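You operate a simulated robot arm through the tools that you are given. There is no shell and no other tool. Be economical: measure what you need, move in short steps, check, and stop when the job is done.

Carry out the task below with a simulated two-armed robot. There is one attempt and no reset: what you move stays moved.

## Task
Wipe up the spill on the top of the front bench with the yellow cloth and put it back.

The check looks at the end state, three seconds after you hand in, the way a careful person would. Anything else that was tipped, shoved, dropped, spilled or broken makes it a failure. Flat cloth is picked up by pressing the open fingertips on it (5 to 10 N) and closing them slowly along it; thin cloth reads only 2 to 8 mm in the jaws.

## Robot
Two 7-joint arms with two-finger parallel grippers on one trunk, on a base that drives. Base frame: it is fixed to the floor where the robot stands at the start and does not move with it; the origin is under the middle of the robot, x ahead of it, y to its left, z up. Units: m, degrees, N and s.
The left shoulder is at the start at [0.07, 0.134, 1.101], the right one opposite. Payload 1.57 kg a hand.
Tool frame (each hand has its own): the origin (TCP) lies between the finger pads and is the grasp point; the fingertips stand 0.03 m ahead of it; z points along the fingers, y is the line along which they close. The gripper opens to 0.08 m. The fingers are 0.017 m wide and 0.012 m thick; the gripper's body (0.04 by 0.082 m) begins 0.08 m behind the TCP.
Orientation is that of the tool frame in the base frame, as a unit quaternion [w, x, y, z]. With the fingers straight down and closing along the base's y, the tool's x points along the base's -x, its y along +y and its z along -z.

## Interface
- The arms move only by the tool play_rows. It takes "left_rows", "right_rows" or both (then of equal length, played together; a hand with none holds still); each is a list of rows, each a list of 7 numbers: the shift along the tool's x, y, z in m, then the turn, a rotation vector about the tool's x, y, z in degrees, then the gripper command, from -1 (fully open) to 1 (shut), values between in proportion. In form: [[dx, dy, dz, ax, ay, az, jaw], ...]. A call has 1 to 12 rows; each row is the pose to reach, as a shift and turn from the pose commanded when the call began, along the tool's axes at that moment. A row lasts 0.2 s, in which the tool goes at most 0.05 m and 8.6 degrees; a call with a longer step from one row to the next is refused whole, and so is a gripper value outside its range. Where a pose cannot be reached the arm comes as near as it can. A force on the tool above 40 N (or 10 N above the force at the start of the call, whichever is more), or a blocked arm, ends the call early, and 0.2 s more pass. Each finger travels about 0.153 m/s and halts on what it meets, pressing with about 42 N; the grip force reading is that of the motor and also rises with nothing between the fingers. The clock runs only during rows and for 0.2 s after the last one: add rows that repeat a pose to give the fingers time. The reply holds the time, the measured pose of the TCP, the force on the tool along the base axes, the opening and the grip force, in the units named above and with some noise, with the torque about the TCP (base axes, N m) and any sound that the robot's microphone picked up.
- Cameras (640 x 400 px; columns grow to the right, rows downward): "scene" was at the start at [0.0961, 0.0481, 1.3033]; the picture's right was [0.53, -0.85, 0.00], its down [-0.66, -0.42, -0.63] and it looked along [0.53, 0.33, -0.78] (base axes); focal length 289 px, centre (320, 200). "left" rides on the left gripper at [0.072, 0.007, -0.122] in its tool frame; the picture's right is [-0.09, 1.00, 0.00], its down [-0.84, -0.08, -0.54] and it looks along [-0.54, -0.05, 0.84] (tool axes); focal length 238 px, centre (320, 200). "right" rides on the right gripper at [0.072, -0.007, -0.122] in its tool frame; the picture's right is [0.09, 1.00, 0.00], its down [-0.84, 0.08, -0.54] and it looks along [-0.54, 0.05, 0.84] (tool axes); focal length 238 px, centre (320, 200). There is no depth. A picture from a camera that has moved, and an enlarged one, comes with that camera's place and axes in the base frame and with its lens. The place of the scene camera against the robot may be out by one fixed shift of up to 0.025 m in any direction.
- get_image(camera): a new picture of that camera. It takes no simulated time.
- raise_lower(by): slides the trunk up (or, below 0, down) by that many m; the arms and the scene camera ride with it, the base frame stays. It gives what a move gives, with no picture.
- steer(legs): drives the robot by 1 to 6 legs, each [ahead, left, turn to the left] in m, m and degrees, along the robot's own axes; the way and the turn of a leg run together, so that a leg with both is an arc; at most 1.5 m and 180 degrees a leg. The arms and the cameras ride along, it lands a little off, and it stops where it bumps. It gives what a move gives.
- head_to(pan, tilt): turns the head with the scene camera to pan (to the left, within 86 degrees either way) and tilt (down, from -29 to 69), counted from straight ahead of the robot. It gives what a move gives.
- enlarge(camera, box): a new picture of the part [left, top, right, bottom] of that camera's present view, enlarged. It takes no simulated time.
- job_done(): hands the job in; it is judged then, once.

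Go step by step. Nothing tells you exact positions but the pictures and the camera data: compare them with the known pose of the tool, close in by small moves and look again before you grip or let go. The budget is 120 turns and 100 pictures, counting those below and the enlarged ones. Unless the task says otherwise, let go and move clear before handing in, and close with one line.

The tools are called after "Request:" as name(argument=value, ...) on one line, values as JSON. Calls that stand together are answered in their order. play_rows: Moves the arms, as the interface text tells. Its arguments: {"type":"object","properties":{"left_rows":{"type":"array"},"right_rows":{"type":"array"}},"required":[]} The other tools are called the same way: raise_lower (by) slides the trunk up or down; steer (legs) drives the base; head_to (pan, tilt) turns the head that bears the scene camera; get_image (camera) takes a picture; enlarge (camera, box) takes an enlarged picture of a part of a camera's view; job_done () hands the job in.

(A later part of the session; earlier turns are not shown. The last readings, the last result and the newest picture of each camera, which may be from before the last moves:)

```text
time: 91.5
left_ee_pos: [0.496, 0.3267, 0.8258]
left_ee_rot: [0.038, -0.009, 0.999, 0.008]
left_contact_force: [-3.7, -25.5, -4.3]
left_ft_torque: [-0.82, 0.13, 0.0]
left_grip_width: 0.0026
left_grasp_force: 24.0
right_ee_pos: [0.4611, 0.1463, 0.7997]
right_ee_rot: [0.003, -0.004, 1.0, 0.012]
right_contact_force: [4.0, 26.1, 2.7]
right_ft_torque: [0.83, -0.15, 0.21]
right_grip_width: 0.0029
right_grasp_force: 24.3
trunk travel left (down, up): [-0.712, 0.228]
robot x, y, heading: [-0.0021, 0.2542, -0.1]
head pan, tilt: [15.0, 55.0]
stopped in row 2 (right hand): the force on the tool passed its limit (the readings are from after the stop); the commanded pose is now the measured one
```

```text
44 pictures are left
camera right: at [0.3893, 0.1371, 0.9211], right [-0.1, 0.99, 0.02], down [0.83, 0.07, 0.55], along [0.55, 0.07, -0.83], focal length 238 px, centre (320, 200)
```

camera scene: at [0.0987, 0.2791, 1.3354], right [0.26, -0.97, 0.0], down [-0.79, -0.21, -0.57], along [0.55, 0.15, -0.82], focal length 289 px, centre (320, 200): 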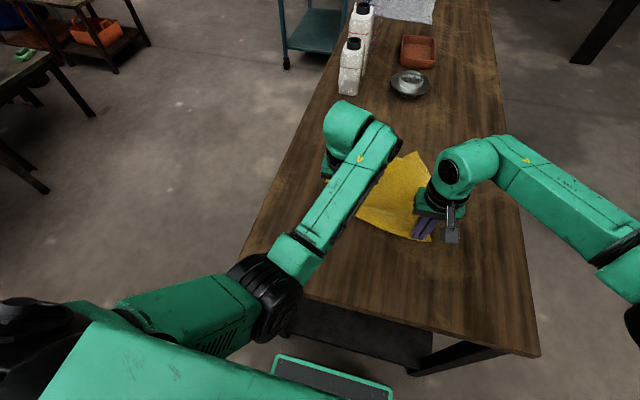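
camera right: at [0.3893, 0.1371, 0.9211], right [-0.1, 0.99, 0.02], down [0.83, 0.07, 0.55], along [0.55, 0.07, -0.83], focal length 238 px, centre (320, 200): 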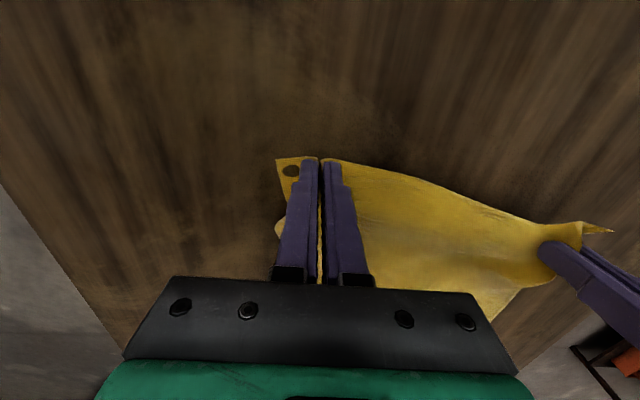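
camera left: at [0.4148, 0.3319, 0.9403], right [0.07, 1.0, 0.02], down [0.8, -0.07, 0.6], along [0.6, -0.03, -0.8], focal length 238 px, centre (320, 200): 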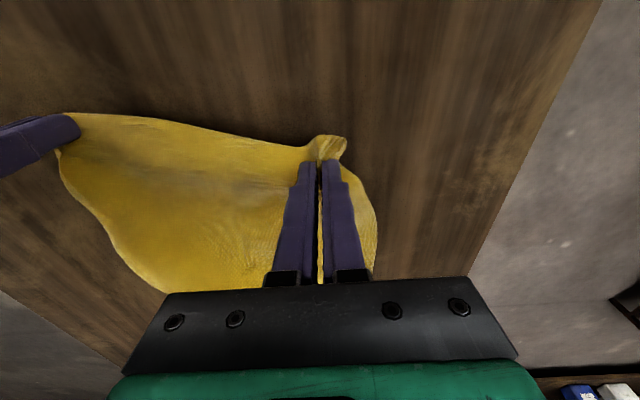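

The left elbow seems to have come down close to the bench, blocking that arm. I slacken the cloth with the right hand and raise the trunk 6 cm, so the cloth edge lifts and the elbow clears. Then I'll drive the base for the pull.

Request:
play_rows(right_rows=[[0, 0.008, 0, 0, 0, 0, 1], [0, 0.014, 0, 0, 0, 0, 1]])

Request:
raise_lower(by=0.06)

Request:
get_image(camera="scene")

```text
time: 92.1
left_ee_pos: [0.4965, 0.3294, 0.8251]
left_ee_rot: [0.037, -0.011, 0.999, 0.01]
left_contact_force: [-2.2, -13.0, -2.3]
left_ft_torque: [-0.44, 0.07, 0.01]
left_grip_width: 0.0027
left_grasp_force: 24.3
right_ee_pos: [0.4607, 0.1539, 0.7981]
right_ee_rot: [0.001, 0.0, 1.0, 0.004]
right_contact_force: [1.2, 12.4, 2.8]
right_ft_torque: [0.43, -0.08, 0.06]
right_grip_width: 0.0024
right_grasp_force: 24.2
trunk travel left (down, up): [-0.712, 0.228]
robot x, y, heading: [-0.0058, 0.2518, -0.1]
head pan, tilt: [15.0, 55.0]
```

```text
time: 93.1
left_ee_pos: [0.4953, 0.3285, 0.8849]
left_ee_rot: [0.036, -0.011, 0.999, 0.011]
left_contact_force: [-1.4, -9.7, -1.9]
left_ft_torque: [-0.29, 0.08, 0.01]
left_grip_width: 0.0025
left_grasp_force: 23.8
right_ee_pos: [0.4604, 0.1546, 0.8571]
right_ee_rot: [0.002, 0.0, 1.0, 0.005]
right_contact_force: [0.8, 10.5, 0.6]
right_ft_torque: [0.32, -0.06, 0.08]
right_grip_width: 0.0023
right_grasp_force: 24.2
trunk travel left (down, up): [-0.772, 0.168]
robot x, y, heading: [-0.0032, 0.2525, -0.1]
head pan, tilt: [15.0, 55.0]
```

```text
43 pictures are left
camera scene: at [0.0983, 0.2782, 1.3955], right [0.26, -0.97, 0.0], down [-0.79, -0.21, -0.57], along [0.55, 0.15, -0.82], focal length 289 px, centre (320, 200)
```

scene: 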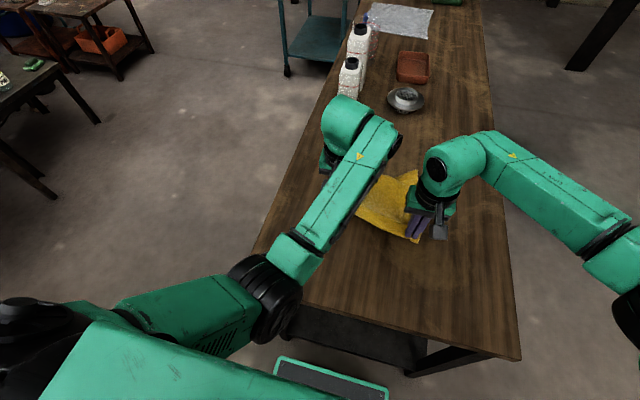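

The elbow is clear now. I straighten the left hand and bring it level with the right one.

Request:
play_rows(left_rows=[[0.01, 0, 0.005, 0.6, 2, 0.6, 1], [0.02, 0, 0.01, 1.3, 4.1, 1.3, 1], [0.035, 0, 0.015, 1.3, 4.1, 1.3, 1], [0.045, 0, 0.02, 1.3, 4.1, 1.3, 1], [0.045, 0, 0.02, 1.3, 4.1, 1.3, 1]])

Request:
get_image(camera="right")

```text
time: 94.3
left_ee_pos: [0.4949, 0.3409, 0.9116]
left_ee_rot: [0.066, -0.005, 0.998, 0.006]
left_contact_force: [-2.6, -13.9, -4.5]
left_ft_torque: [-0.47, 0.14, -0.04]
left_grip_width: 0.0026
left_grasp_force: 23.9
right_ee_pos: [0.4624, 0.1625, 0.8617]
right_ee_rot: [0.005, -0.003, 1.0, 0.016]
right_contact_force: [4.0, 13.9, 3.7]
right_ft_torque: [0.5, -0.13, -0.07]
right_grip_width: 0.0026
right_grasp_force: 23.5
trunk travel left (down, up): [-0.772, 0.168]
robot x, y, heading: [-0.0069, 0.2542, -0.0]
head pan, tilt: [15.0, 55.0]
stopped in row 5 (left hand): the arm was blocked; the commanded pose is now the measured one
```

```text
42 pictures are left
camera right: at [0.3889, 0.1518, 0.9821], right [-0.1, 0.99, 0.03], down [0.83, 0.07, 0.55], along [0.55, 0.08, -0.83], focal length 238 px, centre (320, 200)
```

right: 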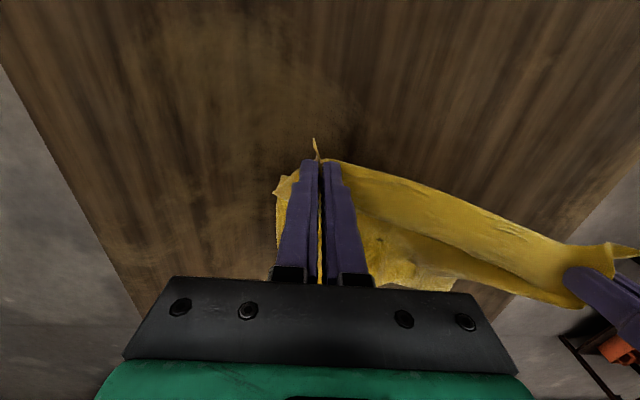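

The left arm is at its inner limit (too close to the robot's centreline). I shift both hands to the left relative to the body and level the left hand; the base will make up the difference.

Request:
play_rows(left_rows=[[0, 0.012, 0.0, 0, 0, 0, 1], [0, 0.024, 0.0, 0.2, 1.9, 0.1, 1], [0, 0.036, 0.0, 0.4, 3.8, 0.3, 1], [0, 0.048, 0.0, 0.6, 5.7, 0.5, 1], [0, 0.048, 0.01, 0.7, 7.6, 0.6, 1], [0, 0.048, 0.02, 0.7, 7.6, 0.6, 1], [0, 0.048, 0.03, 0.7, 7.6, 0.6, 1]], right_rows=[[0, 0.02, 0, 0, 0, 0, 1], [0, 0.035, 0, 0, 0, 0, 1], [0, 0.047, 0, 0, 0, 0, 1], [0, 0.06, 0, 0, 0, 0, 1], [0, 0.06, 0, 0, 0, 0, 1], [0, 0.06, 0, 0, 0, 0, 1], [0, 0.06, 0, 0, 0, 0, 1]])

Request:
get_image(camera="scene")

```text
time: 95.9
left_ee_pos: [0.5017, 0.4003, 0.8849]
left_ee_rot: [0.004, -0.009, 1.0, 0.008]
left_contact_force: [-3.2, -13.4, -1.8]
left_ft_torque: [-0.38, 0.08, 0.05]
left_grip_width: 0.0025
left_grasp_force: 23.6
right_ee_pos: [0.4606, 0.219, 0.8611]
right_ee_rot: [0.004, -0.002, 1.0, 0.01]
right_contact_force: [2.9, 11.6, 1.7]
right_ft_torque: [0.39, -0.1, -0.1]
right_grip_width: 0.0025
right_grasp_force: 24.3
trunk travel left (down, up): [-0.772, 0.168]
robot x, y, heading: [-0.0067, 0.251, -0.1]
head pan, tilt: [15.0, 55.0]
```

```text
41 pictures are left
camera scene: at [0.0983, 0.2787, 1.3955], right [0.26, -0.97, 0.0], down [-0.79, -0.21, -0.57], along [0.55, 0.15, -0.82], focal length 289 px, centre (320, 200)
```

scene: 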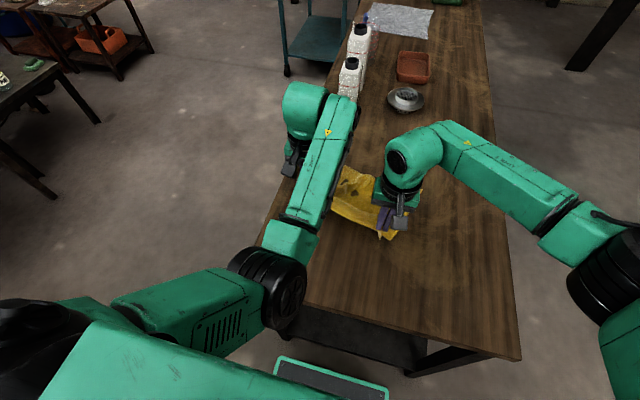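

The left hand is level again. I bring it back in line with the right, then drive the base back and right to drag the cloth home.

Request:
play_rows(left_rows=[[0.01, -0.005, 0.006, 0, 0, 0, 1], [0.025, -0.008, 0.012, 0, 0, 0, 1], [0.04, -0.008, 0.02, 0, 0, 0, 1], [0.05, -0.008, 0.024, 0, 0, 0, 1], [0.05, -0.008, 0.024, 0, 0, 0, 1]])

Request:
steer(legs=[[0, -0.17, 0], [-0.05, 0, 0]])

Request:
get_image(camera="scene")

Request:
get_image(camera="right")

```text
time: 96.5
left_ee_pos: [0.512, 0.4091, 0.9219]
left_ee_rot: [0.059, -0.016, 0.998, 0.016]
left_contact_force: [-9.0, -26.1, -9.0]
left_ft_torque: [-0.86, 0.3, -0.03]
left_grip_width: 0.0024
left_grasp_force: 23.8
right_ee_pos: [0.4616, 0.2305, 0.869]
right_ee_rot: [0.012, -0.007, 1.0, 0.028]
right_contact_force: [8.1, 26.1, 8.2]
right_ft_torque: [0.95, -0.24, -0.22]
right_grip_width: 0.0028
right_grasp_force: 23.5
trunk travel left (down, up): [-0.772, 0.168]
robot x, y, heading: [-0.0039, 0.2512, -0.3]
head pan, tilt: [15.0, 55.0]
stopped in row 3 (right hand): the force on the tool passed its limit (the readings are from after the stop); the commanded pose is now the measured one
```

```text
time: 98.5
left_ee_pos: [0.4648, 0.2409, 0.919]
left_ee_rot: [0.058, -0.017, 0.998, 0.015]
left_contact_force: [-9.5, -33.2, -10.9]
left_ft_torque: [-1.02, 0.37, -0.03]
left_grip_width: 0.0028
left_grasp_force: 24.5
right_ee_pos: [0.4155, 0.0609, 0.8637]
right_ee_rot: [0.009, -0.005, 1.0, 0.026]
right_contact_force: [10.2, 32.4, 10.9]
right_ft_torque: [1.21, -0.29, -0.23]
right_grip_width: 0.0024
right_grasp_force: 24.3
trunk travel left (down, up): [-0.772, 0.168]
robot x, y, heading: [-0.0527, 0.0832, -0.3]
head pan, tilt: [15.0, 55.0]
```

```text
40 pictures are left
camera scene: at [0.0535, 0.1104, 1.395], right [0.26, -0.97, 0.0], down [-0.79, -0.21, -0.57], along [0.55, 0.15, -0.82], focal length 289 px, centre (320, 200)
```

scene: 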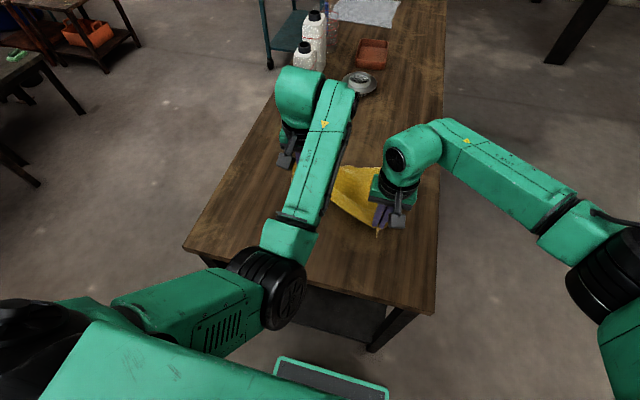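

```text
39 pictures are left
camera right: at [0.3426, 0.0474, 0.984], right [-0.1, 0.99, 0.05], down [0.83, 0.06, 0.56], along [0.55, 0.1, -0.83], focal length 238 px, centre (320, 200)
```

right: 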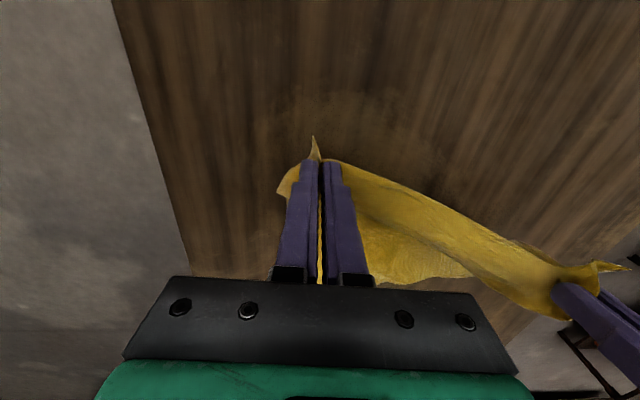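

The left arm's elbow is folded inward against the body, so that arm can't retract. I'll leave it fixed, match the right hand to it, and use base and trunk moves for the rest.

Request:
play_rows(right_rows=[[-0.005, 0.01, -0.012, 1, 0.3, 0.2, 1], [-0.018, 0.012, -0.024, 2, 0.6, 0.4, 1], [-0.03, 0.012, -0.036, 3, 1, 0.6, 1], [-0.04, 0.012, -0.05, 3, 1, 0.6, 1], [-0.045, 0.012, -0.055, 3, 1, 0.6, 1]])

Request:
get_image(camera="right")

Request:
get_image(camera="left")

```text
time: 99.7
left_ee_pos: [0.4621, 0.2429, 0.9202]
left_ee_rot: [0.06, -0.017, 0.998, 0.017]
left_contact_force: [-0.5, 0.6, -0.3]
left_ft_torque: [-0.01, -0.02, -0.01]
left_grip_width: 0.0024
left_grasp_force: 24.3
right_ee_pos: [0.4569, 0.0697, 0.9234]
right_ee_rot: [0.002, 0.001, 1.0, 0.0]
right_contact_force: [0.2, -0.2, -0.6]
right_ft_torque: [0.06, -0.02, -0.01]
right_grip_width: 0.0024
right_grasp_force: 23.4
trunk travel left (down, up): [-0.772, 0.168]
robot x, y, heading: [-0.0541, 0.0815, -0.1]
head pan, tilt: [15.0, 55.0]
```

```text
38 pictures are left
camera right: at [0.3852, 0.0637, 1.044], right [-0.09, 1.0, 0.0], down [0.84, 0.08, 0.54], along [0.54, 0.05, -0.84], focal length 238 px, centre (320, 200)
```

right: 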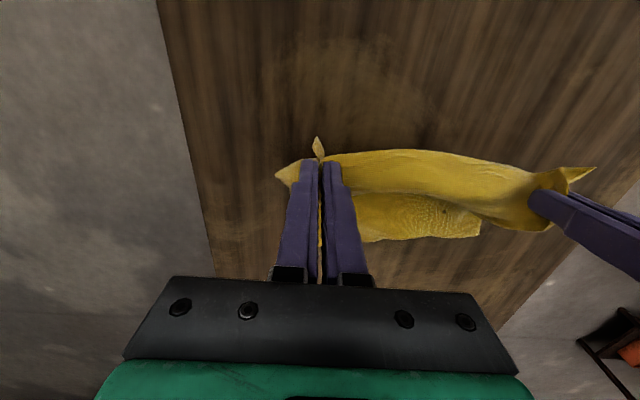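

```text
37 pictures are left
camera left: at [0.3758, 0.2424, 1.0319], right [0.05, 1.0, 0.04], down [0.77, -0.07, 0.64], along [0.64, 0.0, -0.77], focal length 238 px, centre (320, 200)
```

left: 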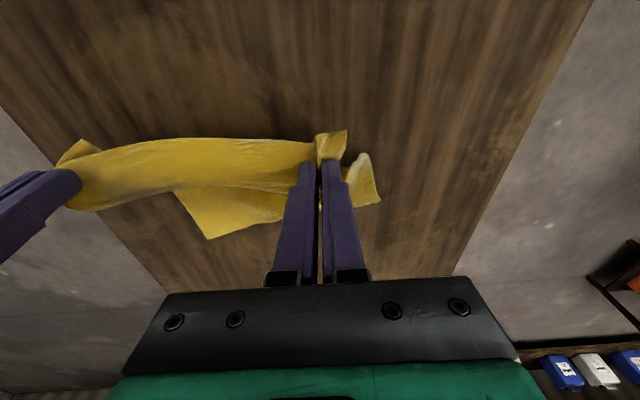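

There is no tension now, and the far edge already lies near x≈0.63, close to its old line. I shift right 4.5 cm, back off 9 cm to straighten the cloth, then lower.

Request:
steer(legs=[[0, -0.045, 0], [-0.08, 0, 0]])

Request:
raise_lower(by=-0.09)

Request:
get_image(camera="right")

Request:
get_image(camera="scene")

```text
time: 101.3
left_ee_pos: [0.3844, 0.1964, 0.9195]
left_ee_rot: [0.059, -0.016, 0.998, 0.017]
left_contact_force: [-0.4, 0.7, 0.9]
left_ft_torque: [0.02, -0.01, 0.0]
left_grip_width: 0.0025
left_grasp_force: 24.3
right_ee_pos: [0.3794, 0.0242, 0.9226]
right_ee_rot: [0.002, 0.001, 1.0, 0.0]
right_contact_force: [0.4, -0.4, 0.0]
right_ft_torque: [0.02, 0.02, 0.01]
right_grip_width: 0.0023
right_grasp_force: 24.1
trunk travel left (down, up): [-0.772, 0.168]
robot x, y, heading: [-0.1329, 0.0378, -0.1]
head pan, tilt: [15.0, 55.0]
```

```text
time: 102.5
left_ee_pos: [0.3825, 0.197, 0.8318]
left_ee_rot: [0.059, -0.017, 0.998, 0.018]
left_contact_force: [-0.1, 0.0, -0.2]
left_ft_torque: [0.0, -0.02, -0.01]
left_grip_width: 0.0023
left_grasp_force: 24.2
right_ee_pos: [0.3783, 0.0257, 0.8329]
right_ee_rot: [0.003, 0.001, 1.0, 0.0]
right_contact_force: [0.2, 0.4, -0.1]
right_ft_torque: [0.0, -0.01, -0.01]
right_grip_width: 0.0025
right_grasp_force: 24.1
trunk travel left (down, up): [-0.682, 0.258]
robot x, y, heading: [-0.1319, 0.0409, -0.0]
head pan, tilt: [15.0, 55.0]
```

```text
36 pictures are left
camera right: at [0.3056, 0.0189, 0.9542], right [-0.09, 1.0, 0.0], down [0.83, 0.08, 0.55], along [0.54, 0.05, -0.84], focal length 238 px, centre (320, 200)
```

right: 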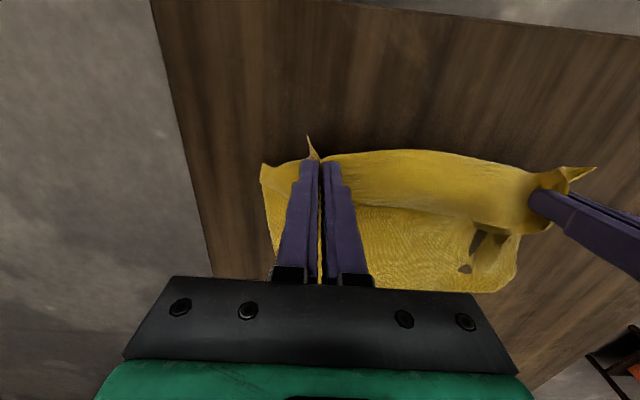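

```text
35 pictures are left
camera scene: at [-0.0309, 0.0651, 1.3056], right [0.26, -0.97, 0.0], down [-0.79, -0.21, -0.57], along [0.55, 0.15, -0.82], focal length 289 px, centre (320, 200)
```

scene: 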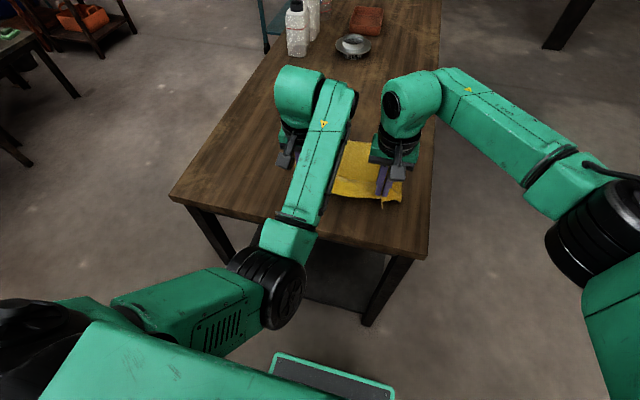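

The near edge is almost home but there is slack in the cloth. I set the near edge down in place, open, and then judge how to smooth the rest forward.

Request:
steer(legs=[[-0.025, 0, 0]])

Request:
raise_lower(by=-0.037)

```text
time: 103.3
left_ee_pos: [0.3609, 0.1969, 0.8291]
left_ee_rot: [0.058, -0.016, 0.998, 0.018]
left_contact_force: [1.2, 0.4, -0.2]
left_ft_torque: [0.01, 0.0, -0.02]
left_grip_width: 0.0025
left_grasp_force: 23.4
right_ee_pos: [0.3546, 0.0248, 0.8314]
right_ee_rot: [0.001, 0.001, 1.0, 0.0]
right_contact_force: [0.2, 0.1, 0.2]
right_ft_torque: [0.05, 0.05, -0.02]
right_grip_width: 0.0022
right_grasp_force: 23.6
trunk travel left (down, up): [-0.682, 0.258]
robot x, y, heading: [-0.156, 0.0387, 0.0]
head pan, tilt: [15.0, 55.0]
```

```text
time: 104.2
left_ee_pos: [0.3587, 0.1975, 0.7943]
left_ee_rot: [0.061, -0.018, 0.998, 0.018]
left_contact_force: [-0.6, -1.0, 0.5]
left_ft_torque: [-0.01, -0.03, 0.0]
left_grip_width: 0.0021
left_grasp_force: 24.0
right_ee_pos: [0.353, 0.0243, 0.7963]
right_ee_rot: [0.002, 0.001, 1.0, 0.0]
right_contact_force: [-0.6, 0.5, -0.8]
right_ft_torque: [0.01, -0.04, -0.05]
right_grip_width: 0.0021
right_grasp_force: 24.0
trunk travel left (down, up): [-0.645, 0.295]
robot x, y, heading: [-0.1565, 0.0387, -0.1]
head pan, tilt: [15.0, 55.0]
```

I press lightly while opening so the fingertips spread the folds back out, then lift.

Request:
play_rows(left_rows=[[0, 0, 0.003, 0, 0, 0, 0.9], [0, 0, 0.003, 0, 0, 0, 0.6], [0, 0, 0.003, 0, 0, 0, 0.3], [0, 0, 0.003, 0, 0, 0, 0.0], [0, 0, 0.003, 0, 0, 0, -0.3], [0, 0, 0.003, 0, 0, 0, -0.3], [0, 0, -0.02, 0, 0, 0, -0.3], [0, 0, -0.05, 0, 0, 0, -0.3], [0, 0.02, -0.08, 0, 0, 0, -0.3], [0, 0.06, -0.1, 0, 0, 0, -0.3], [0, 0.1, -0.12, 0, 0, 0, -0.3], [0, 0.14, -0.14, 0, 0, 0, -0.3]], right_rows=[[0, 0, 0.005, 0, 0, 0, 0.9], [0, 0, 0.006, 0, 0, 0, 0.6], [0, 0, 0.006, 0, 0, 0, 0.3], [0, 0, 0.006, 0, 0, 0, 0.0], [0, 0, 0.006, 0, 0, 0, -0.3], [0, 0, 0.006, 0, 0, 0, -0.3], [0, 0, -0.02, 0, 0, 0, -0.3], [0, 0, -0.05, 0, 0, 0, -0.3], [0, -0.02, -0.08, 0, 0, 0, -0.3], [0, -0.05, -0.1, 0, 0, 0, -0.3], [0, -0.09, -0.12, 0, 0, 0, -0.3], [0, -0.13, -0.14, 0, 0, 0, -0.3]])

Request:
get_image(camera="scene")

```text
time: 106.8
left_ee_pos: [0.3459, 0.3377, 0.9333]
left_ee_rot: [0.059, -0.016, 0.998, 0.018]
left_contact_force: [-0.5, 0.5, 0.3]
left_ft_torque: [0.01, 0.01, 0.0]
left_grip_width: 0.052
left_grasp_force: 0.0
left hand out of reach, approached as far as the arm can: row 8, 9, 10, 11, 12
right_ee_pos: [0.3526, -0.1056, 0.9381]
right_ee_rot: [0.003, 0.001, 1.0, 0.0]
right_contact_force: [-0.3, 0.8, 1.4]
right_ft_torque: [0.0, -0.01, 0.0]
right_grip_width: 0.052
right_grasp_force: 0.1
trunk travel left (down, up): [-0.645, 0.295]
robot x, y, heading: [-0.1565, 0.0388, -0.0]
head pan, tilt: [15.0, 55.0]
```

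```text
34 pictures are left
camera scene: at [-0.0562, 0.0643, 1.2686], right [0.26, -0.97, 0.0], down [-0.79, -0.21, -0.57], along [0.56, 0.15, -0.82], focal length 289 px, centre (320, 200)
```

scene: 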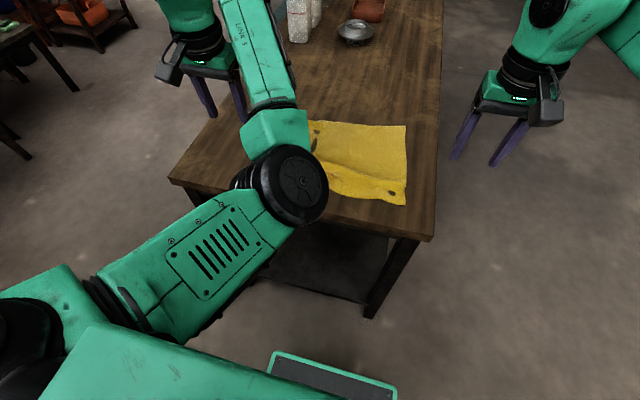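

The cloth is down near its place. I swing the left arm outward to get its elbow off the centreline and straighten it, then look at cloth and spill spot.

Request:
play_rows(left_rows=[[0, 0.03, 0, 0.4, 2.3, 0.4, -1], [0, 0.06, 0, 0.9, 4.6, 0.9, -1], [0, 0.09, -0.01, 1.9, 6.8, 1.9, -1], [0, 0.12, -0.02, 1.9, 6.8, 1.9, -1], [0.02, 0.15, -0.03, 1.9, 6.8, 1.9, -1], [0.04, 0.17, -0.04, 1.9, 6.8, 1.9, -1]])

Request:
raise_lower(by=0.15)

Request:
get_image(camera="scene")

```text
time: 108.2
left_ee_pos: [0.2966, 0.5111, 0.9741]
left_ee_rot: [0.001, 0.0, 1.0, 0.001]
left_contact_force: [0.3, 0.2, 0.8]
left_ft_torque: [0.0, -0.01, 0.0]
left_grip_width: 0.08
left_grasp_force: 0.0
right_ee_pos: [0.352, -0.1042, 0.9369]
right_ee_rot: [0.002, 0.001, 1.0, 0.0]
right_contact_force: [-0.3, -0.4, -1.0]
right_ft_torque: [-0.02, -0.01, 0.0]
right_grip_width: 0.052
right_grasp_force: 0.1
trunk travel left (down, up): [-0.645, 0.295]
robot x, y, heading: [-0.1572, 0.0406, -0.2]
head pan, tilt: [15.0, 55.0]
```

```text
time: 109.9
left_ee_pos: [0.2985, 0.5117, 1.1236]
left_ee_rot: [0.0, -0.001, 1.0, 0.001]
left_contact_force: [-0.3, 0.1, 0.0]
left_ft_torque: [-0.01, -0.01, -0.01]
left_grip_width: 0.0802
left_grasp_force: 0.0
right_ee_pos: [0.3537, -0.1054, 1.0869]
right_ee_rot: [0.002, 0.001, 1.0, 0.0]
right_contact_force: [-0.3, 0.3, -0.1]
right_ft_torque: [-0.01, 0.02, -0.04]
right_grip_width: 0.0521
right_grasp_force: 0.1
trunk travel left (down, up): [-0.795, 0.145]
robot x, y, heading: [-0.1546, 0.0416, 0.0]
head pan, tilt: [15.0, 55.0]
```

```text
33 pictures are left
camera scene: at [-0.0547, 0.0653, 1.4185], right [0.26, -0.97, 0.0], down [-0.79, -0.21, -0.57], along [0.55, 0.15, -0.82], focal length 289 px, centre (320, 200)
```

scene: 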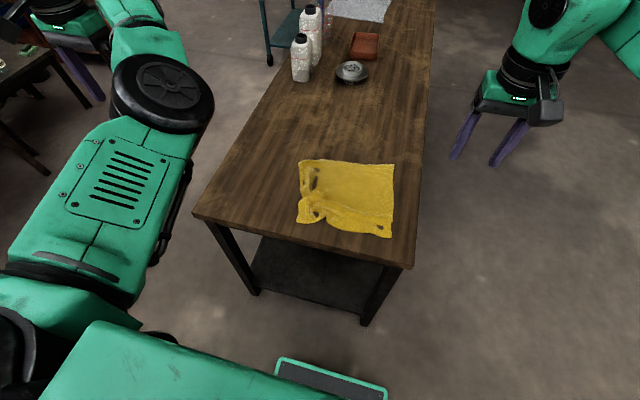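

The cloth is close to home: near edge right, far edge about 0.07–0.11 m short. I'll zoom to see the folds and check the cleaned spot.

Request:
enlarge(camera="scene", box=[270, 140, 430, 240])

Request:
enlarge(camera="scene", box=[240, 50, 400, 150])

```text
4.00 times, centred on (350, 190) of scene
camera zoom: at [-0.0547, 0.0653, 1.4185], right [0.26, -0.97, 0.0], down [-0.79, -0.21, -0.57], along [0.55, 0.15, -0.82], focal length 1158 px, centre (200, 240)
```

zoom: 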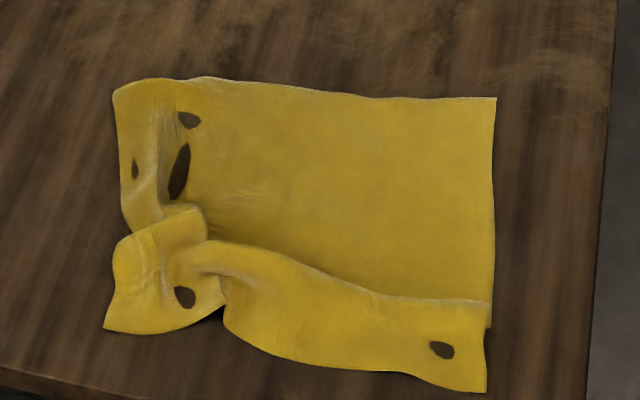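

```text
4.00 times, centred on (320, 100) of scene
camera zoom: at [-0.0547, 0.0653, 1.4185], right [0.26, -0.97, 0.0], down [-0.79, -0.21, -0.57], along [0.55, 0.15, -0.82], focal length 1158 px, centre (320, 600)
```

zoom: 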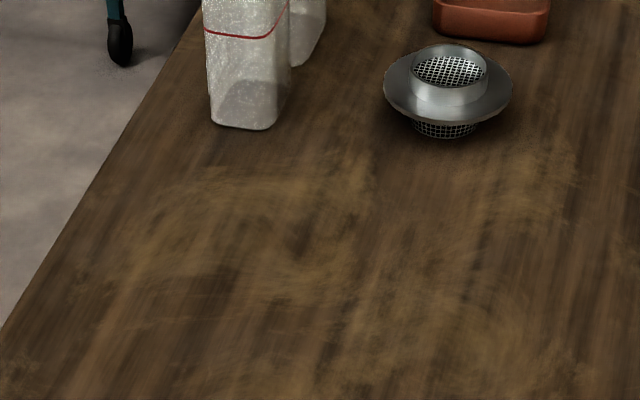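

Request:
enlarge(camera="scene", box=[270, 100, 334, 140])

```text
10.00 times, centred on (302, 120) of scene
camera zoom: at [-0.0547, 0.0653, 1.4185], right [0.26, -0.97, 0.0], down [-0.79, -0.21, -0.57], along [0.55, 0.15, -0.82], focal length 2894 px, centre (500, 1000)
```

zoom: 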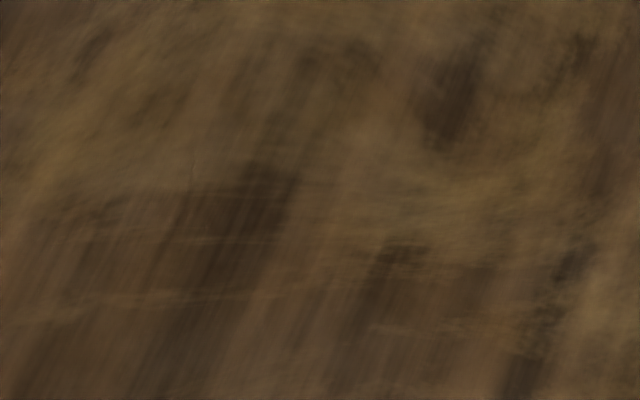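

The spill spot looks like normal wood grain now. To flatten the cloth I'll pull its far corners forward, starting with the far-right one using the right hand.

Request:
steer(legs=[[0.15, 0.16, 0]])

Request:
raise_lower(by=-0.14)

Request:
get_image(camera="right")

```text
time: 111.6
left_ee_pos: [0.4454, 0.6663, 1.1248]
left_ee_rot: [0.0, -0.001, 1.0, 0.001]
left_contact_force: [-0.4, 0.6, 0.5]
left_ft_torque: [-0.01, -0.01, 0.0]
left_grip_width: 0.0799
left_grasp_force: 0.1
right_ee_pos: [0.5004, 0.0512, 1.0875]
right_ee_rot: [0.002, 0.001, 1.0, 0.001]
right_contact_force: [0.0, 0.6, -0.3]
right_ft_torque: [-0.01, -0.02, 0.0]
right_grip_width: 0.0517
right_grasp_force: 0.0
trunk travel left (down, up): [-0.795, 0.145]
robot x, y, heading: [-0.0106, 0.1946, 0.1]
head pan, tilt: [15.0, 55.0]
```

```text
time: 113.2
left_ee_pos: [0.4454, 0.6675, 0.9832]
left_ee_rot: [0.0, -0.002, 1.0, 0.001]
left_contact_force: [-0.7, 0.0, 0.5]
left_ft_torque: [0.01, -0.01, 0.02]
left_grip_width: 0.0798
left_grasp_force: 0.0
right_ee_pos: [0.5031, 0.0513, 0.9463]
right_ee_rot: [0.003, 0.001, 1.0, -0.001]
right_contact_force: [-0.3, -0.3, 0.3]
right_ft_torque: [0.0, 0.02, 0.02]
right_grip_width: 0.0521
right_grasp_force: 0.0
trunk travel left (down, up): [-0.655, 0.285]
robot x, y, heading: [-0.0048, 0.1959, 0.1]
head pan, tilt: [15.0, 55.0]
```

```text
29 pictures are left
camera right: at [0.431, 0.0457, 1.0676], right [-0.09, 1.0, 0.0], down [0.83, 0.08, 0.55], along [0.54, 0.05, -0.84], focal length 238 px, centre (320, 200)
```

right: 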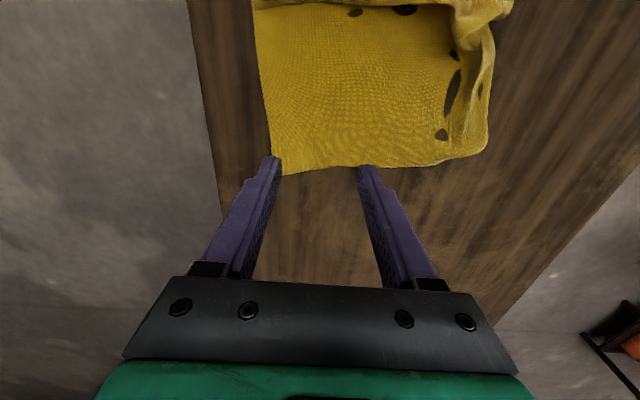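

Measured: far-right corner B is at (0.589, 0.008) and needs +0.055 in x and −0.02 in y. Far-left corner C is at (0.527, 0.279) and needs +0.093 in x. I go down on B.

Request:
play_rows(right_rows=[[-0.02, -0.005, 0.03, 0, 0, 0, -0.3], [-0.04, -0.008, 0.06, 0, 0, 0, -0.3], [-0.06, -0.011, 0.09, 0, 0, 0, -0.3], [-0.069, -0.011, 0.115, 0, 0, 0, -0.3], [-0.069, -0.011, 0.13, 0, 0, 0, -0.3], [-0.069, -0.011, 0.14, 0, 0, 0, -0.3]])

Request:
get_image(camera="right")

```text
time: 114.7
left_ee_pos: [0.4475, 0.6679, 0.9836]
left_ee_rot: [0.0, -0.001, 1.0, 0.001]
left_contact_force: [-0.6, -0.7, -0.1]
left_ft_torque: [0.02, -0.01, -0.01]
left_grip_width: 0.0801
left_grasp_force: 0.0
right_ee_pos: [0.5738, 0.043, 0.8051]
right_ee_rot: [0.003, 0.0, 1.0, 0.0]
right_contact_force: [0.4, 0.1, 0.3]
right_ft_torque: [0.03, -0.03, 0.01]
right_grip_width: 0.0522
right_grasp_force: 0.1
trunk travel left (down, up): [-0.655, 0.285]
robot x, y, heading: [-0.0049, 0.194, -0.1]
head pan, tilt: [15.0, 55.0]
```

```text
28 pictures are left
camera right: at [0.5023, 0.0369, 0.9269], right [-0.09, 1.0, 0.0], down [0.83, 0.08, 0.55], along [0.54, 0.05, -0.84], focal length 238 px, centre (320, 200)
```

right: 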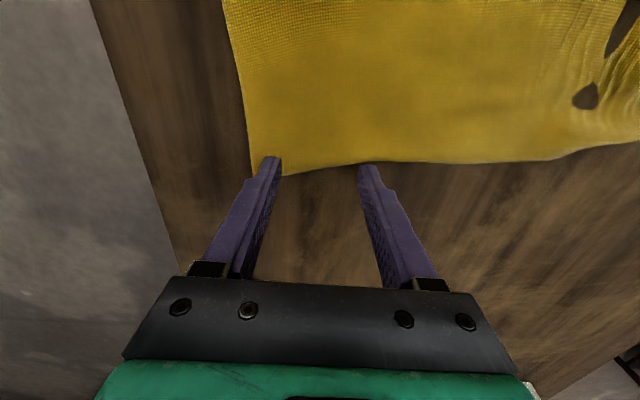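

The tips are right at the cloth's edge, so I move 12 mm inward, press and close.

Request:
play_rows(right_rows=[[0.012, 0.003, 0, 0, 0, 0, -0.3], [0.012, 0.003, 0.006, 0, 0, 0, -0.3], [0.012, 0.003, 0.011, 0, 0, 0, -0.3], [0.012, 0.003, 0.014, 0, 0, 0, -0.3], [0.012, 0.003, 0.016, 0, 0, 0, -0.3]])

Request:
play_rows(right_rows=[[0, 0, 0.002, 0, 0, 0, -0.1], [0, 0, 0.002, 0, 0, 0, 0.1], [0, 0, 0.002, 0, 0, 0, 0.3], [0, 0, 0.002, 0, 0, 0, 0.5], [0, 0, 0.002, 0, 0, 0, 0.7], [0, 0, 0.002, 0, 0, 0, 0.9], [0, 0, 0.002, 0, 0, 0, 1], [0, 0, 0.0, 0, 0, 0, 1], [0, 0, -0.004, 0, 0, 0, 1]])

Request:
get_image(camera="right")

```text
time: 115.8
left_ee_pos: [0.4451, 0.6677, 0.9841]
left_ee_rot: [0.001, -0.001, 1.0, 0.002]
left_contact_force: [-0.2, 0.5, 0.5]
left_ft_torque: [-0.02, -0.01, 0.0]
left_grip_width: 0.0802
left_grasp_force: 0.0
right_ee_pos: [0.5597, 0.0457, 0.7911]
right_ee_rot: [0.004, 0.001, 1.0, 0.0]
right_contact_force: [0.3, -0.5, 6.7]
right_ft_torque: [-0.07, 0.04, -0.01]
right_grip_width: 0.0523
right_grasp_force: 0.0
trunk travel left (down, up): [-0.655, 0.285]
robot x, y, heading: [-0.0086, 0.1943, 0.2]
head pan, tilt: [15.0, 55.0]
```

```text
time: 117.8
left_ee_pos: [0.447, 0.6672, 0.9824]
left_ee_rot: [0.0, -0.001, 1.0, 0.001]
left_contact_force: [0.4, 0.0, -0.3]
left_ft_torque: [-0.01, 0.0, 0.01]
left_grip_width: 0.0801
left_grasp_force: 0.1
right_ee_pos: [0.5594, 0.0423, 0.7925]
right_ee_rot: [0.001, 0.001, 1.0, -0.002]
right_contact_force: [-0.8, -0.6, 0.0]
right_ft_torque: [-0.04, 0.0, -0.04]
right_grip_width: 0.0025
right_grasp_force: 24.1
trunk travel left (down, up): [-0.655, 0.285]
robot x, y, heading: [-0.0069, 0.1933, -0.1]
head pan, tilt: [15.0, 55.0]
```

```text
27 pictures are left
camera right: at [0.4883, 0.0366, 0.9138], right [-0.09, 1.0, 0.0], down [0.84, 0.08, 0.54], along [0.54, 0.05, -0.84], focal length 238 px, centre (320, 200)
```

right: 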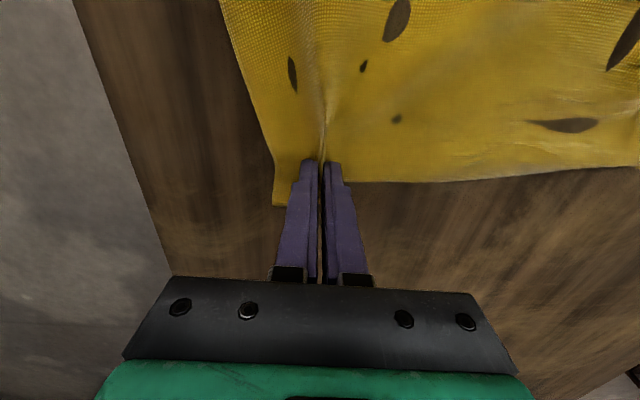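

Gripped (2.5 mm). I pull forward 5.5 cm and outward 3 cm, low over the bench.

Request:
play_rows(right_rows=[[-0.01, -0.006, 0.0, 0, 0, 0, 1], [-0.02, -0.012, 0.0, 0, 0, 0, 1], [-0.03, -0.018, 0.0, 0, 0, 0, 1], [-0.04, -0.024, 0.0, 0, 0, 0, 1], [-0.05, -0.03, 0.0, 0, 0, 0, 1], [-0.055, -0.03, 0.0, 0, 0, 0, 1], [-0.055, -0.03, 0.0, 0, 0, 0, 1]])

Request:
get_image(camera="scene")

```text
time: 119.5
left_ee_pos: [0.4462, 0.6675, 0.984]
left_ee_rot: [0.0, -0.001, 1.0, 0.0]
left_contact_force: [0.2, -0.4, 0.7]
left_ft_torque: [-0.02, 0.01, 0.03]
left_grip_width: 0.08
left_grasp_force: 0.1
right_ee_pos: [0.586, 0.0249, 0.7966]
right_ee_rot: [0.003, 0.001, 1.0, 0.0]
right_contact_force: [-0.4, 0.1, -0.6]
right_ft_torque: [-0.04, -0.03, -0.01]
right_grip_width: 0.0026
right_grasp_force: 24.1
right hand out of reach, approached as far as the arm can: row 4, 5, 6, 7
trunk travel left (down, up): [-0.655, 0.285]
robot x, y, heading: [-0.0069, 0.1929, 0.1]
head pan, tilt: [15.0, 55.0]
```

```text
26 pictures are left
camera scene: at [0.0951, 0.2214, 1.2785], right [0.26, -0.97, 0.0], down [-0.79, -0.21, -0.57], along [0.55, 0.15, -0.82], focal length 289 px, centre (320, 200)
```

scene: 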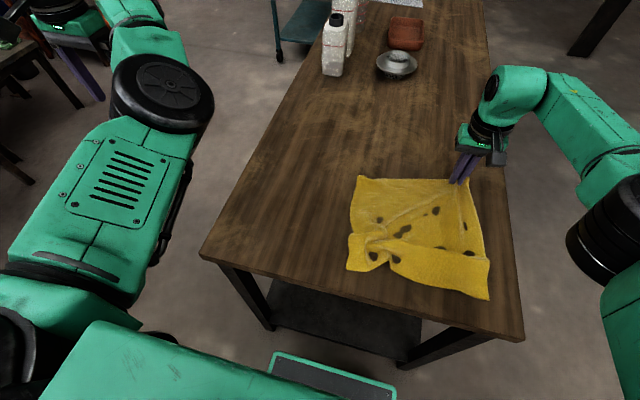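

The arm is at its limit, so I tilt the fingers forward to gain the last few centimetres.

Request:
play_rows(right_rows=[[0, 0, 0, 0, -4, 0, 1], [0, 0, 0, 0, -8, 0, 1], [0, 0, 0, 0, -12, 0, 1], [0, 0, 0, 0, -16, 0, 1], [0, 0, 0, 0, -16, 0, 1]])

Request:
get_image(camera="right")

```text
time: 120.7
left_ee_pos: [0.4457, 0.6679, 0.9827]
left_ee_rot: [-0.001, -0.001, 1.0, 0.001]
left_contact_force: [0.9, 0.0, -0.6]
left_ft_torque: [0.0, 0.02, 0.0]
left_grip_width: 0.0798
left_grasp_force: 0.1
right_ee_pos: [0.5874, 0.024, 0.795]
right_ee_rot: [0.142, 0.001, 0.99, -0.001]
right_contact_force: [-0.4, 0.1, 1.5]
right_ft_torque: [0.01, 0.06, 0.05]
right_grip_width: 0.0024
right_grasp_force: 23.9
trunk travel left (down, up): [-0.655, 0.285]
robot x, y, heading: [-0.0106, 0.199, -0.2]
head pan, tilt: [15.0, 55.0]
```

```text
25 pictures are left
camera right: at [0.4846, 0.0183, 0.8919], right [-0.09, 1.0, -0.03], down [0.65, 0.08, 0.76], along [0.75, 0.05, -0.66], focal length 238 px, centre (320, 200)
```

right: 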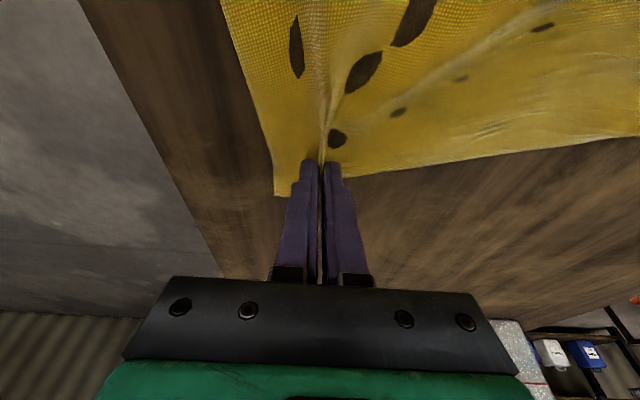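

Now I extend forward 3.5 cm along the bench with the tilted hand.

Request:
play_rows(right_rows=[[-0.01, -0.004, 0.0025, 0, 0, 0, 1], [-0.02, -0.008, 0.005, 0, 0, 0, 1], [-0.03, -0.012, 0.008, 0, 0, 0, 1], [-0.034, -0.014, 0.009, 0, 0, 0, 1], [-0.034, -0.014, 0.009, 0, 0, 0, 1]])

Request:
get_image(camera="right")

```text
time: 121.8
left_ee_pos: [0.4464, 0.6676, 0.9827]
left_ee_rot: [0.0, 0.0, 1.0, 0.0]
left_contact_force: [-0.3, 0.0, 0.2]
left_ft_torque: [-0.03, 0.06, -0.01]
left_grip_width: 0.0803
left_grasp_force: 0.0
right_ee_pos: [0.6222, 0.0088, 0.7965]
right_ee_rot: [0.142, 0.001, 0.99, 0.0]
right_contact_force: [-0.6, 0.0, 0.6]
right_ft_torque: [0.05, 0.0, 0.0]
right_grip_width: 0.0025
right_grasp_force: 24.0
trunk travel left (down, up): [-0.655, 0.285]
robot x, y, heading: [-0.0084, 0.1977, 0.1]
head pan, tilt: [15.0, 55.0]
```

```text
24 pictures are left
camera right: at [0.5196, 0.0034, 0.8932], right [-0.09, 1.0, -0.03], down [0.65, 0.08, 0.75], along [0.75, 0.05, -0.66], focal length 238 px, centre (320, 200)
```

right: 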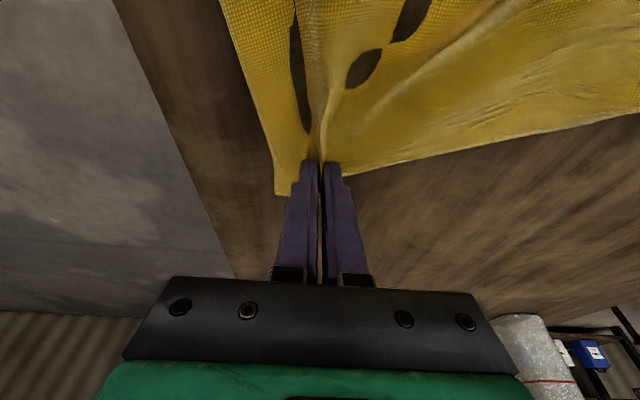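

B is in position. I press lightly, open to spread the fold, and lift the right hand away.

Request:
play_rows(right_rows=[[0, 0, 0.004, 0, 0, 0, 0.9], [0, 0, 0.005, 0, 0, 0, 0.6], [0, 0, 0.005, 0, 0, 0, 0.3], [0, 0, 0.005, 0, 0, 0, 0.0], [0, 0, 0.005, 0, 0, 0, -0.2], [0, 0, 0.005, 0, 0, 0, -0.2], [0, 0, -0.02, 0, 0, 0, -0.2], [0, 0, -0.06, 0, 0, 0, -0.2], [0, -0.04, -0.08, 0, 4, 0, -0.2], [0, -0.08, -0.1, 0, 8, 0, -0.2], [0, -0.12, -0.12, 0, 12, 0, -0.2], [0, -0.16, -0.14, 0, 16, 0, -0.2]])

Request:
steer(legs=[[0, -0.08, 0]])

Request:
get_image(camera="scene")

```text
time: 124.5
left_ee_pos: [0.4437, 0.6642, 0.9872]
left_ee_rot: [0.002, -0.001, 1.0, 0.004]
left_contact_force: [-0.1, 0.4, 0.7]
left_ft_torque: [0.06, 0.01, -0.01]
left_grip_width: 0.0799
left_grasp_force: 0.0
right_ee_pos: [0.5309, -0.1309, 0.8893]
right_ee_rot: [0.047, 0.009, 0.999, -0.01]
right_contact_force: [-0.4, -0.4, 0.3]
right_ft_torque: [0.06, -0.05, 0.01]
right_grip_width: 0.0481
right_grasp_force: 0.0
right hand out of reach, approached as far as the arm can: row 10, 11, 12
trunk travel left (down, up): [-0.655, 0.285]
robot x, y, heading: [-0.0094, 0.1942, 0.3]
head pan, tilt: [15.0, 55.0]
```

```text
time: 125.5
left_ee_pos: [0.4487, 0.5872, 0.9851]
left_ee_rot: [0.0, 0.0, 1.0, 0.001]
left_contact_force: [-0.4, 0.1, -0.1]
left_ft_torque: [0.04, -0.01, -0.02]
left_grip_width: 0.08
left_grasp_force: 0.0
right_ee_pos: [0.5325, -0.2084, 0.8878]
right_ee_rot: [0.045, 0.01, 0.999, -0.013]
right_contact_force: [-0.6, 0.0, -0.8]
right_ft_torque: [0.02, -0.01, 0.03]
right_grip_width: 0.0481
right_grasp_force: 0.1
trunk travel left (down, up): [-0.655, 0.285]
robot x, y, heading: [-0.0117, 0.1151, -0.3]
head pan, tilt: [15.0, 55.0]
```

```text
23 pictures are left
camera scene: at [0.0948, 0.1413, 1.2786], right [0.26, -0.97, 0.0], down [-0.79, -0.21, -0.57], along [0.55, 0.15, -0.82], focal length 289 px, centre (320, 200)
```

scene: 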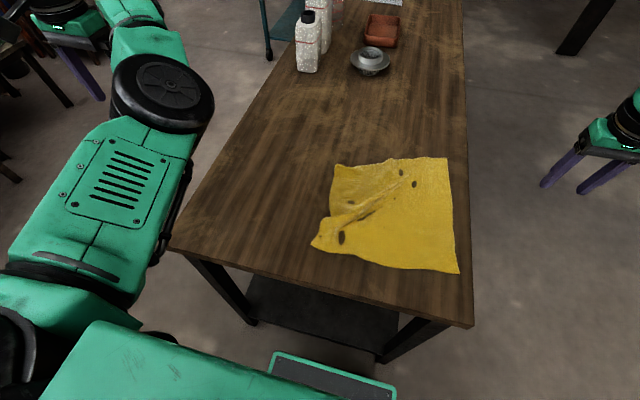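

The right side of the cloth is now flat and in place; the left side is still crumpled. I bring the left hand over the far-left corner.

Request:
play_rows(left_rows=[[-0.005, -0.036, 0.005, 0, 0, 0, -0.3], [-0.01, -0.072, 0.01, 0, 0, 0, -0.3], [-0.015, -0.108, 0.02, 0, 0, 0, -0.3], [-0.02, -0.144, 0.03, 0, 0, 0, -0.3], [-0.025, -0.18, 0.04, 0, 0, 0, -0.3], [-0.03, -0.216, 0.05, 0, 0, 0, -0.3], [-0.035, -0.252, 0.06, 0, 0, 0, -0.3], [-0.04, -0.288, 0.07, 0, 0, 0, -0.3], [-0.045, -0.32, 0.08, 0, 0, 0, -0.3], [-0.05, -0.34, 0.09, 0, 0, 0, -0.3]])

Request:
get_image(camera="left")

```text
time: 127.7
left_ee_pos: [0.544, 0.2538, 0.8694]
left_ee_rot: [0.001, 0.0, 1.0, 0.001]
left_contact_force: [0.2, -0.4, -0.1]
left_ft_torque: [0.02, -0.01, 0.01]
left_grip_width: 0.0521
left_grasp_force: 0.0
left hand out of reach, approached as far as the arm can: row 5, 6, 7, 8, 9, 10
right_ee_pos: [0.5325, -0.209, 0.8892]
right_ee_rot: [0.045, 0.011, 0.999, -0.012]
right_contact_force: [-0.1, -0.1, 0.4]
right_ft_torque: [0.01, -0.01, -0.02]
right_grip_width: 0.0482
right_grasp_force: 0.0
trunk travel left (down, up): [-0.655, 0.285]
robot x, y, heading: [-0.009, 0.114, -0.3]
head pan, tilt: [15.0, 55.0]
```

```text
22 pictures are left
camera left: at [0.4713, 0.2613, 0.9899], right [0.09, 1.0, 0.0], down [0.84, -0.08, 0.54], along [0.54, -0.05, -0.84], focal length 238 px, centre (320, 200)
```

left: 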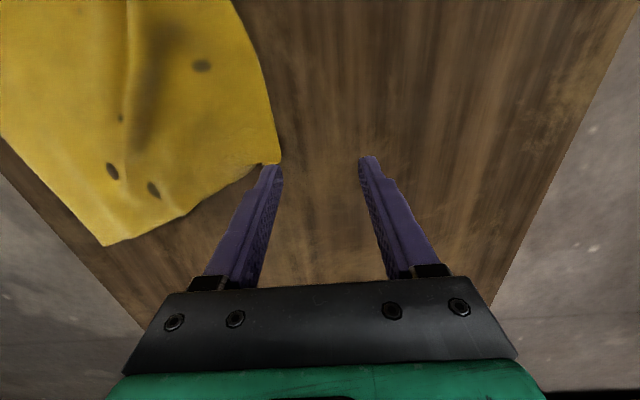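

The far-left corner C is at (0.566, 0.209). The left arm works better off-centre, so I shift the base right 0.1 m, which puts the hand about over the pinch point.

Request:
steer(legs=[[0, -0.09, 0]])

Request:
play_rows(left_rows=[[0, 0.0, 0.02, 0, 0, 0, -0.3], [0, 0.0, 0.04, 0, 0, 0, -0.3], [0, 0.0, 0.05, 0, 0, 0, -0.3], [0, 0.0, 0.05, 0, 0, 0, -0.3]])

Request:
get_image(camera="left")

```text
time: 128.8
left_ee_pos: [0.5437, 0.1659, 0.8689]
left_ee_rot: [0.001, -0.001, 1.0, 0.001]
left_contact_force: [0.0, 0.4, 0.5]
left_ft_torque: [0.04, 0.0, 0.0]
left_grip_width: 0.0525
left_grasp_force: 0.0
right_ee_pos: [0.5312, -0.2982, 0.8894]
right_ee_rot: [0.045, 0.01, 0.999, -0.013]
right_contact_force: [-1.0, 0.6, 0.0]
right_ft_torque: [0.0, 0.01, 0.0]
right_grip_width: 0.0479
right_grasp_force: 0.1
trunk travel left (down, up): [-0.655, 0.285]
robot x, y, heading: [-0.0106, 0.0229, -0.3]
head pan, tilt: [15.0, 55.0]
```

```text
time: 129.8
left_ee_pos: [0.5443, 0.1672, 0.8187]
left_ee_rot: [0.001, -0.001, 1.0, 0.001]
left_contact_force: [-0.8, -0.2, -0.3]
left_ft_torque: [0.0, -0.02, 0.04]
left_grip_width: 0.052
left_grasp_force: 0.0
right_ee_pos: [0.5315, -0.2982, 0.8902]
right_ee_rot: [0.045, 0.01, 0.999, -0.012]
right_contact_force: [-1.1, -0.7, 0.7]
right_ft_torque: [-0.02, 0.0, -0.01]
right_grip_width: 0.0479
right_grasp_force: 0.1
trunk travel left (down, up): [-0.655, 0.285]
robot x, y, heading: [-0.0074, 0.0276, -0.4]
head pan, tilt: [15.0, 55.0]
```

```text
21 pictures are left
camera left: at [0.4715, 0.1744, 0.9395], right [0.09, 1.0, 0.0], down [0.84, -0.08, 0.54], along [0.54, -0.05, -0.84], focal length 238 px, centre (320, 200)
```

left: 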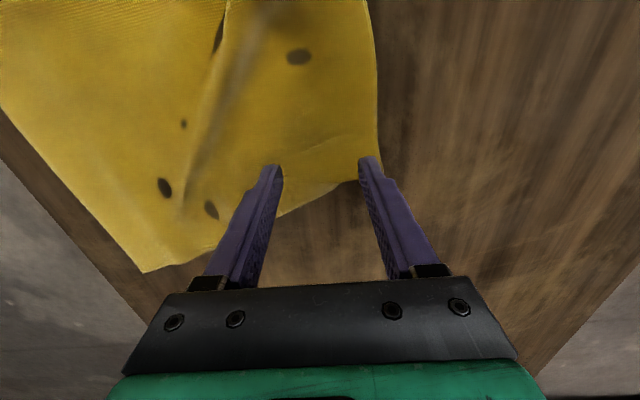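

C sits just beyond the outer finger. I press here and close.

Request:
play_rows(left_rows=[[0, 0.005, 0.01, 0, 0, 0, -0.3], [0, 0.008, 0.02, 0, 0, 0, -0.3], [0, 0.008, 0.026, 0, 0, 0, -0.3], [0, 0.008, 0.029, 0, 0, 0, -0.3], [0, 0.008, 0.03, 0, 0, 0, -0.3]])

Request:
play_rows(left_rows=[[0, 0, 0.002, 0, 0, 0, -0.1], [0, 0, 0.002, 0, 0, 0, 0.1], [0, 0, 0.002, 0, 0, 0, 0.3], [0, 0, 0.002, 0, 0, 0, 0.5], [0, 0, 0.002, 0, 0, 0, 0.7], [0, 0, 0.002, 0, 0, 0, 0.9], [0, 0, 0.002, 0, 0, 0, 1], [0, 0, 0.0, 0, 0, 0, 1], [0, 0, -0.004, 0, 0, 0, 1]])

```text
time: 131.0
left_ee_pos: [0.5451, 0.1748, 0.7913]
left_ee_rot: [0.003, -0.001, 1.0, 0.002]
left_contact_force: [1.6, 1.0, 9.9]
left_ft_torque: [0.27, -0.1, -0.03]
left_grip_width: 0.0517
left_grasp_force: 0.1
right_ee_pos: [0.5303, -0.2978, 0.89]
right_ee_rot: [0.046, 0.009, 0.999, -0.012]
right_contact_force: [0.4, -0.1, 0.1]
right_ft_torque: [-0.01, -0.03, 0.0]
right_grip_width: 0.0477
right_grasp_force: 0.1
trunk travel left (down, up): [-0.655, 0.285]
robot x, y, heading: [-0.0109, 0.0289, 0.2]
head pan, tilt: [15.0, 55.0]
```

```text
time: 133.0
left_ee_pos: [0.5432, 0.1734, 0.7914]
left_ee_rot: [-0.001, -0.001, 1.0, 0.0]
left_contact_force: [2.6, 2.1, 9.8]
left_ft_torque: [0.1, -0.14, 0.03]
left_grip_width: 0.0028
left_grasp_force: 23.6
right_ee_pos: [0.5316, -0.2978, 0.8903]
right_ee_rot: [0.046, 0.01, 0.999, -0.013]
right_contact_force: [-0.2, 0.7, 0.0]
right_ft_torque: [0.02, 0.0, 0.03]
right_grip_width: 0.0478
right_grasp_force: 0.1
trunk travel left (down, up): [-0.655, 0.285]
robot x, y, heading: [-0.0066, 0.0252, -0.0]
head pan, tilt: [15.0, 55.0]
```

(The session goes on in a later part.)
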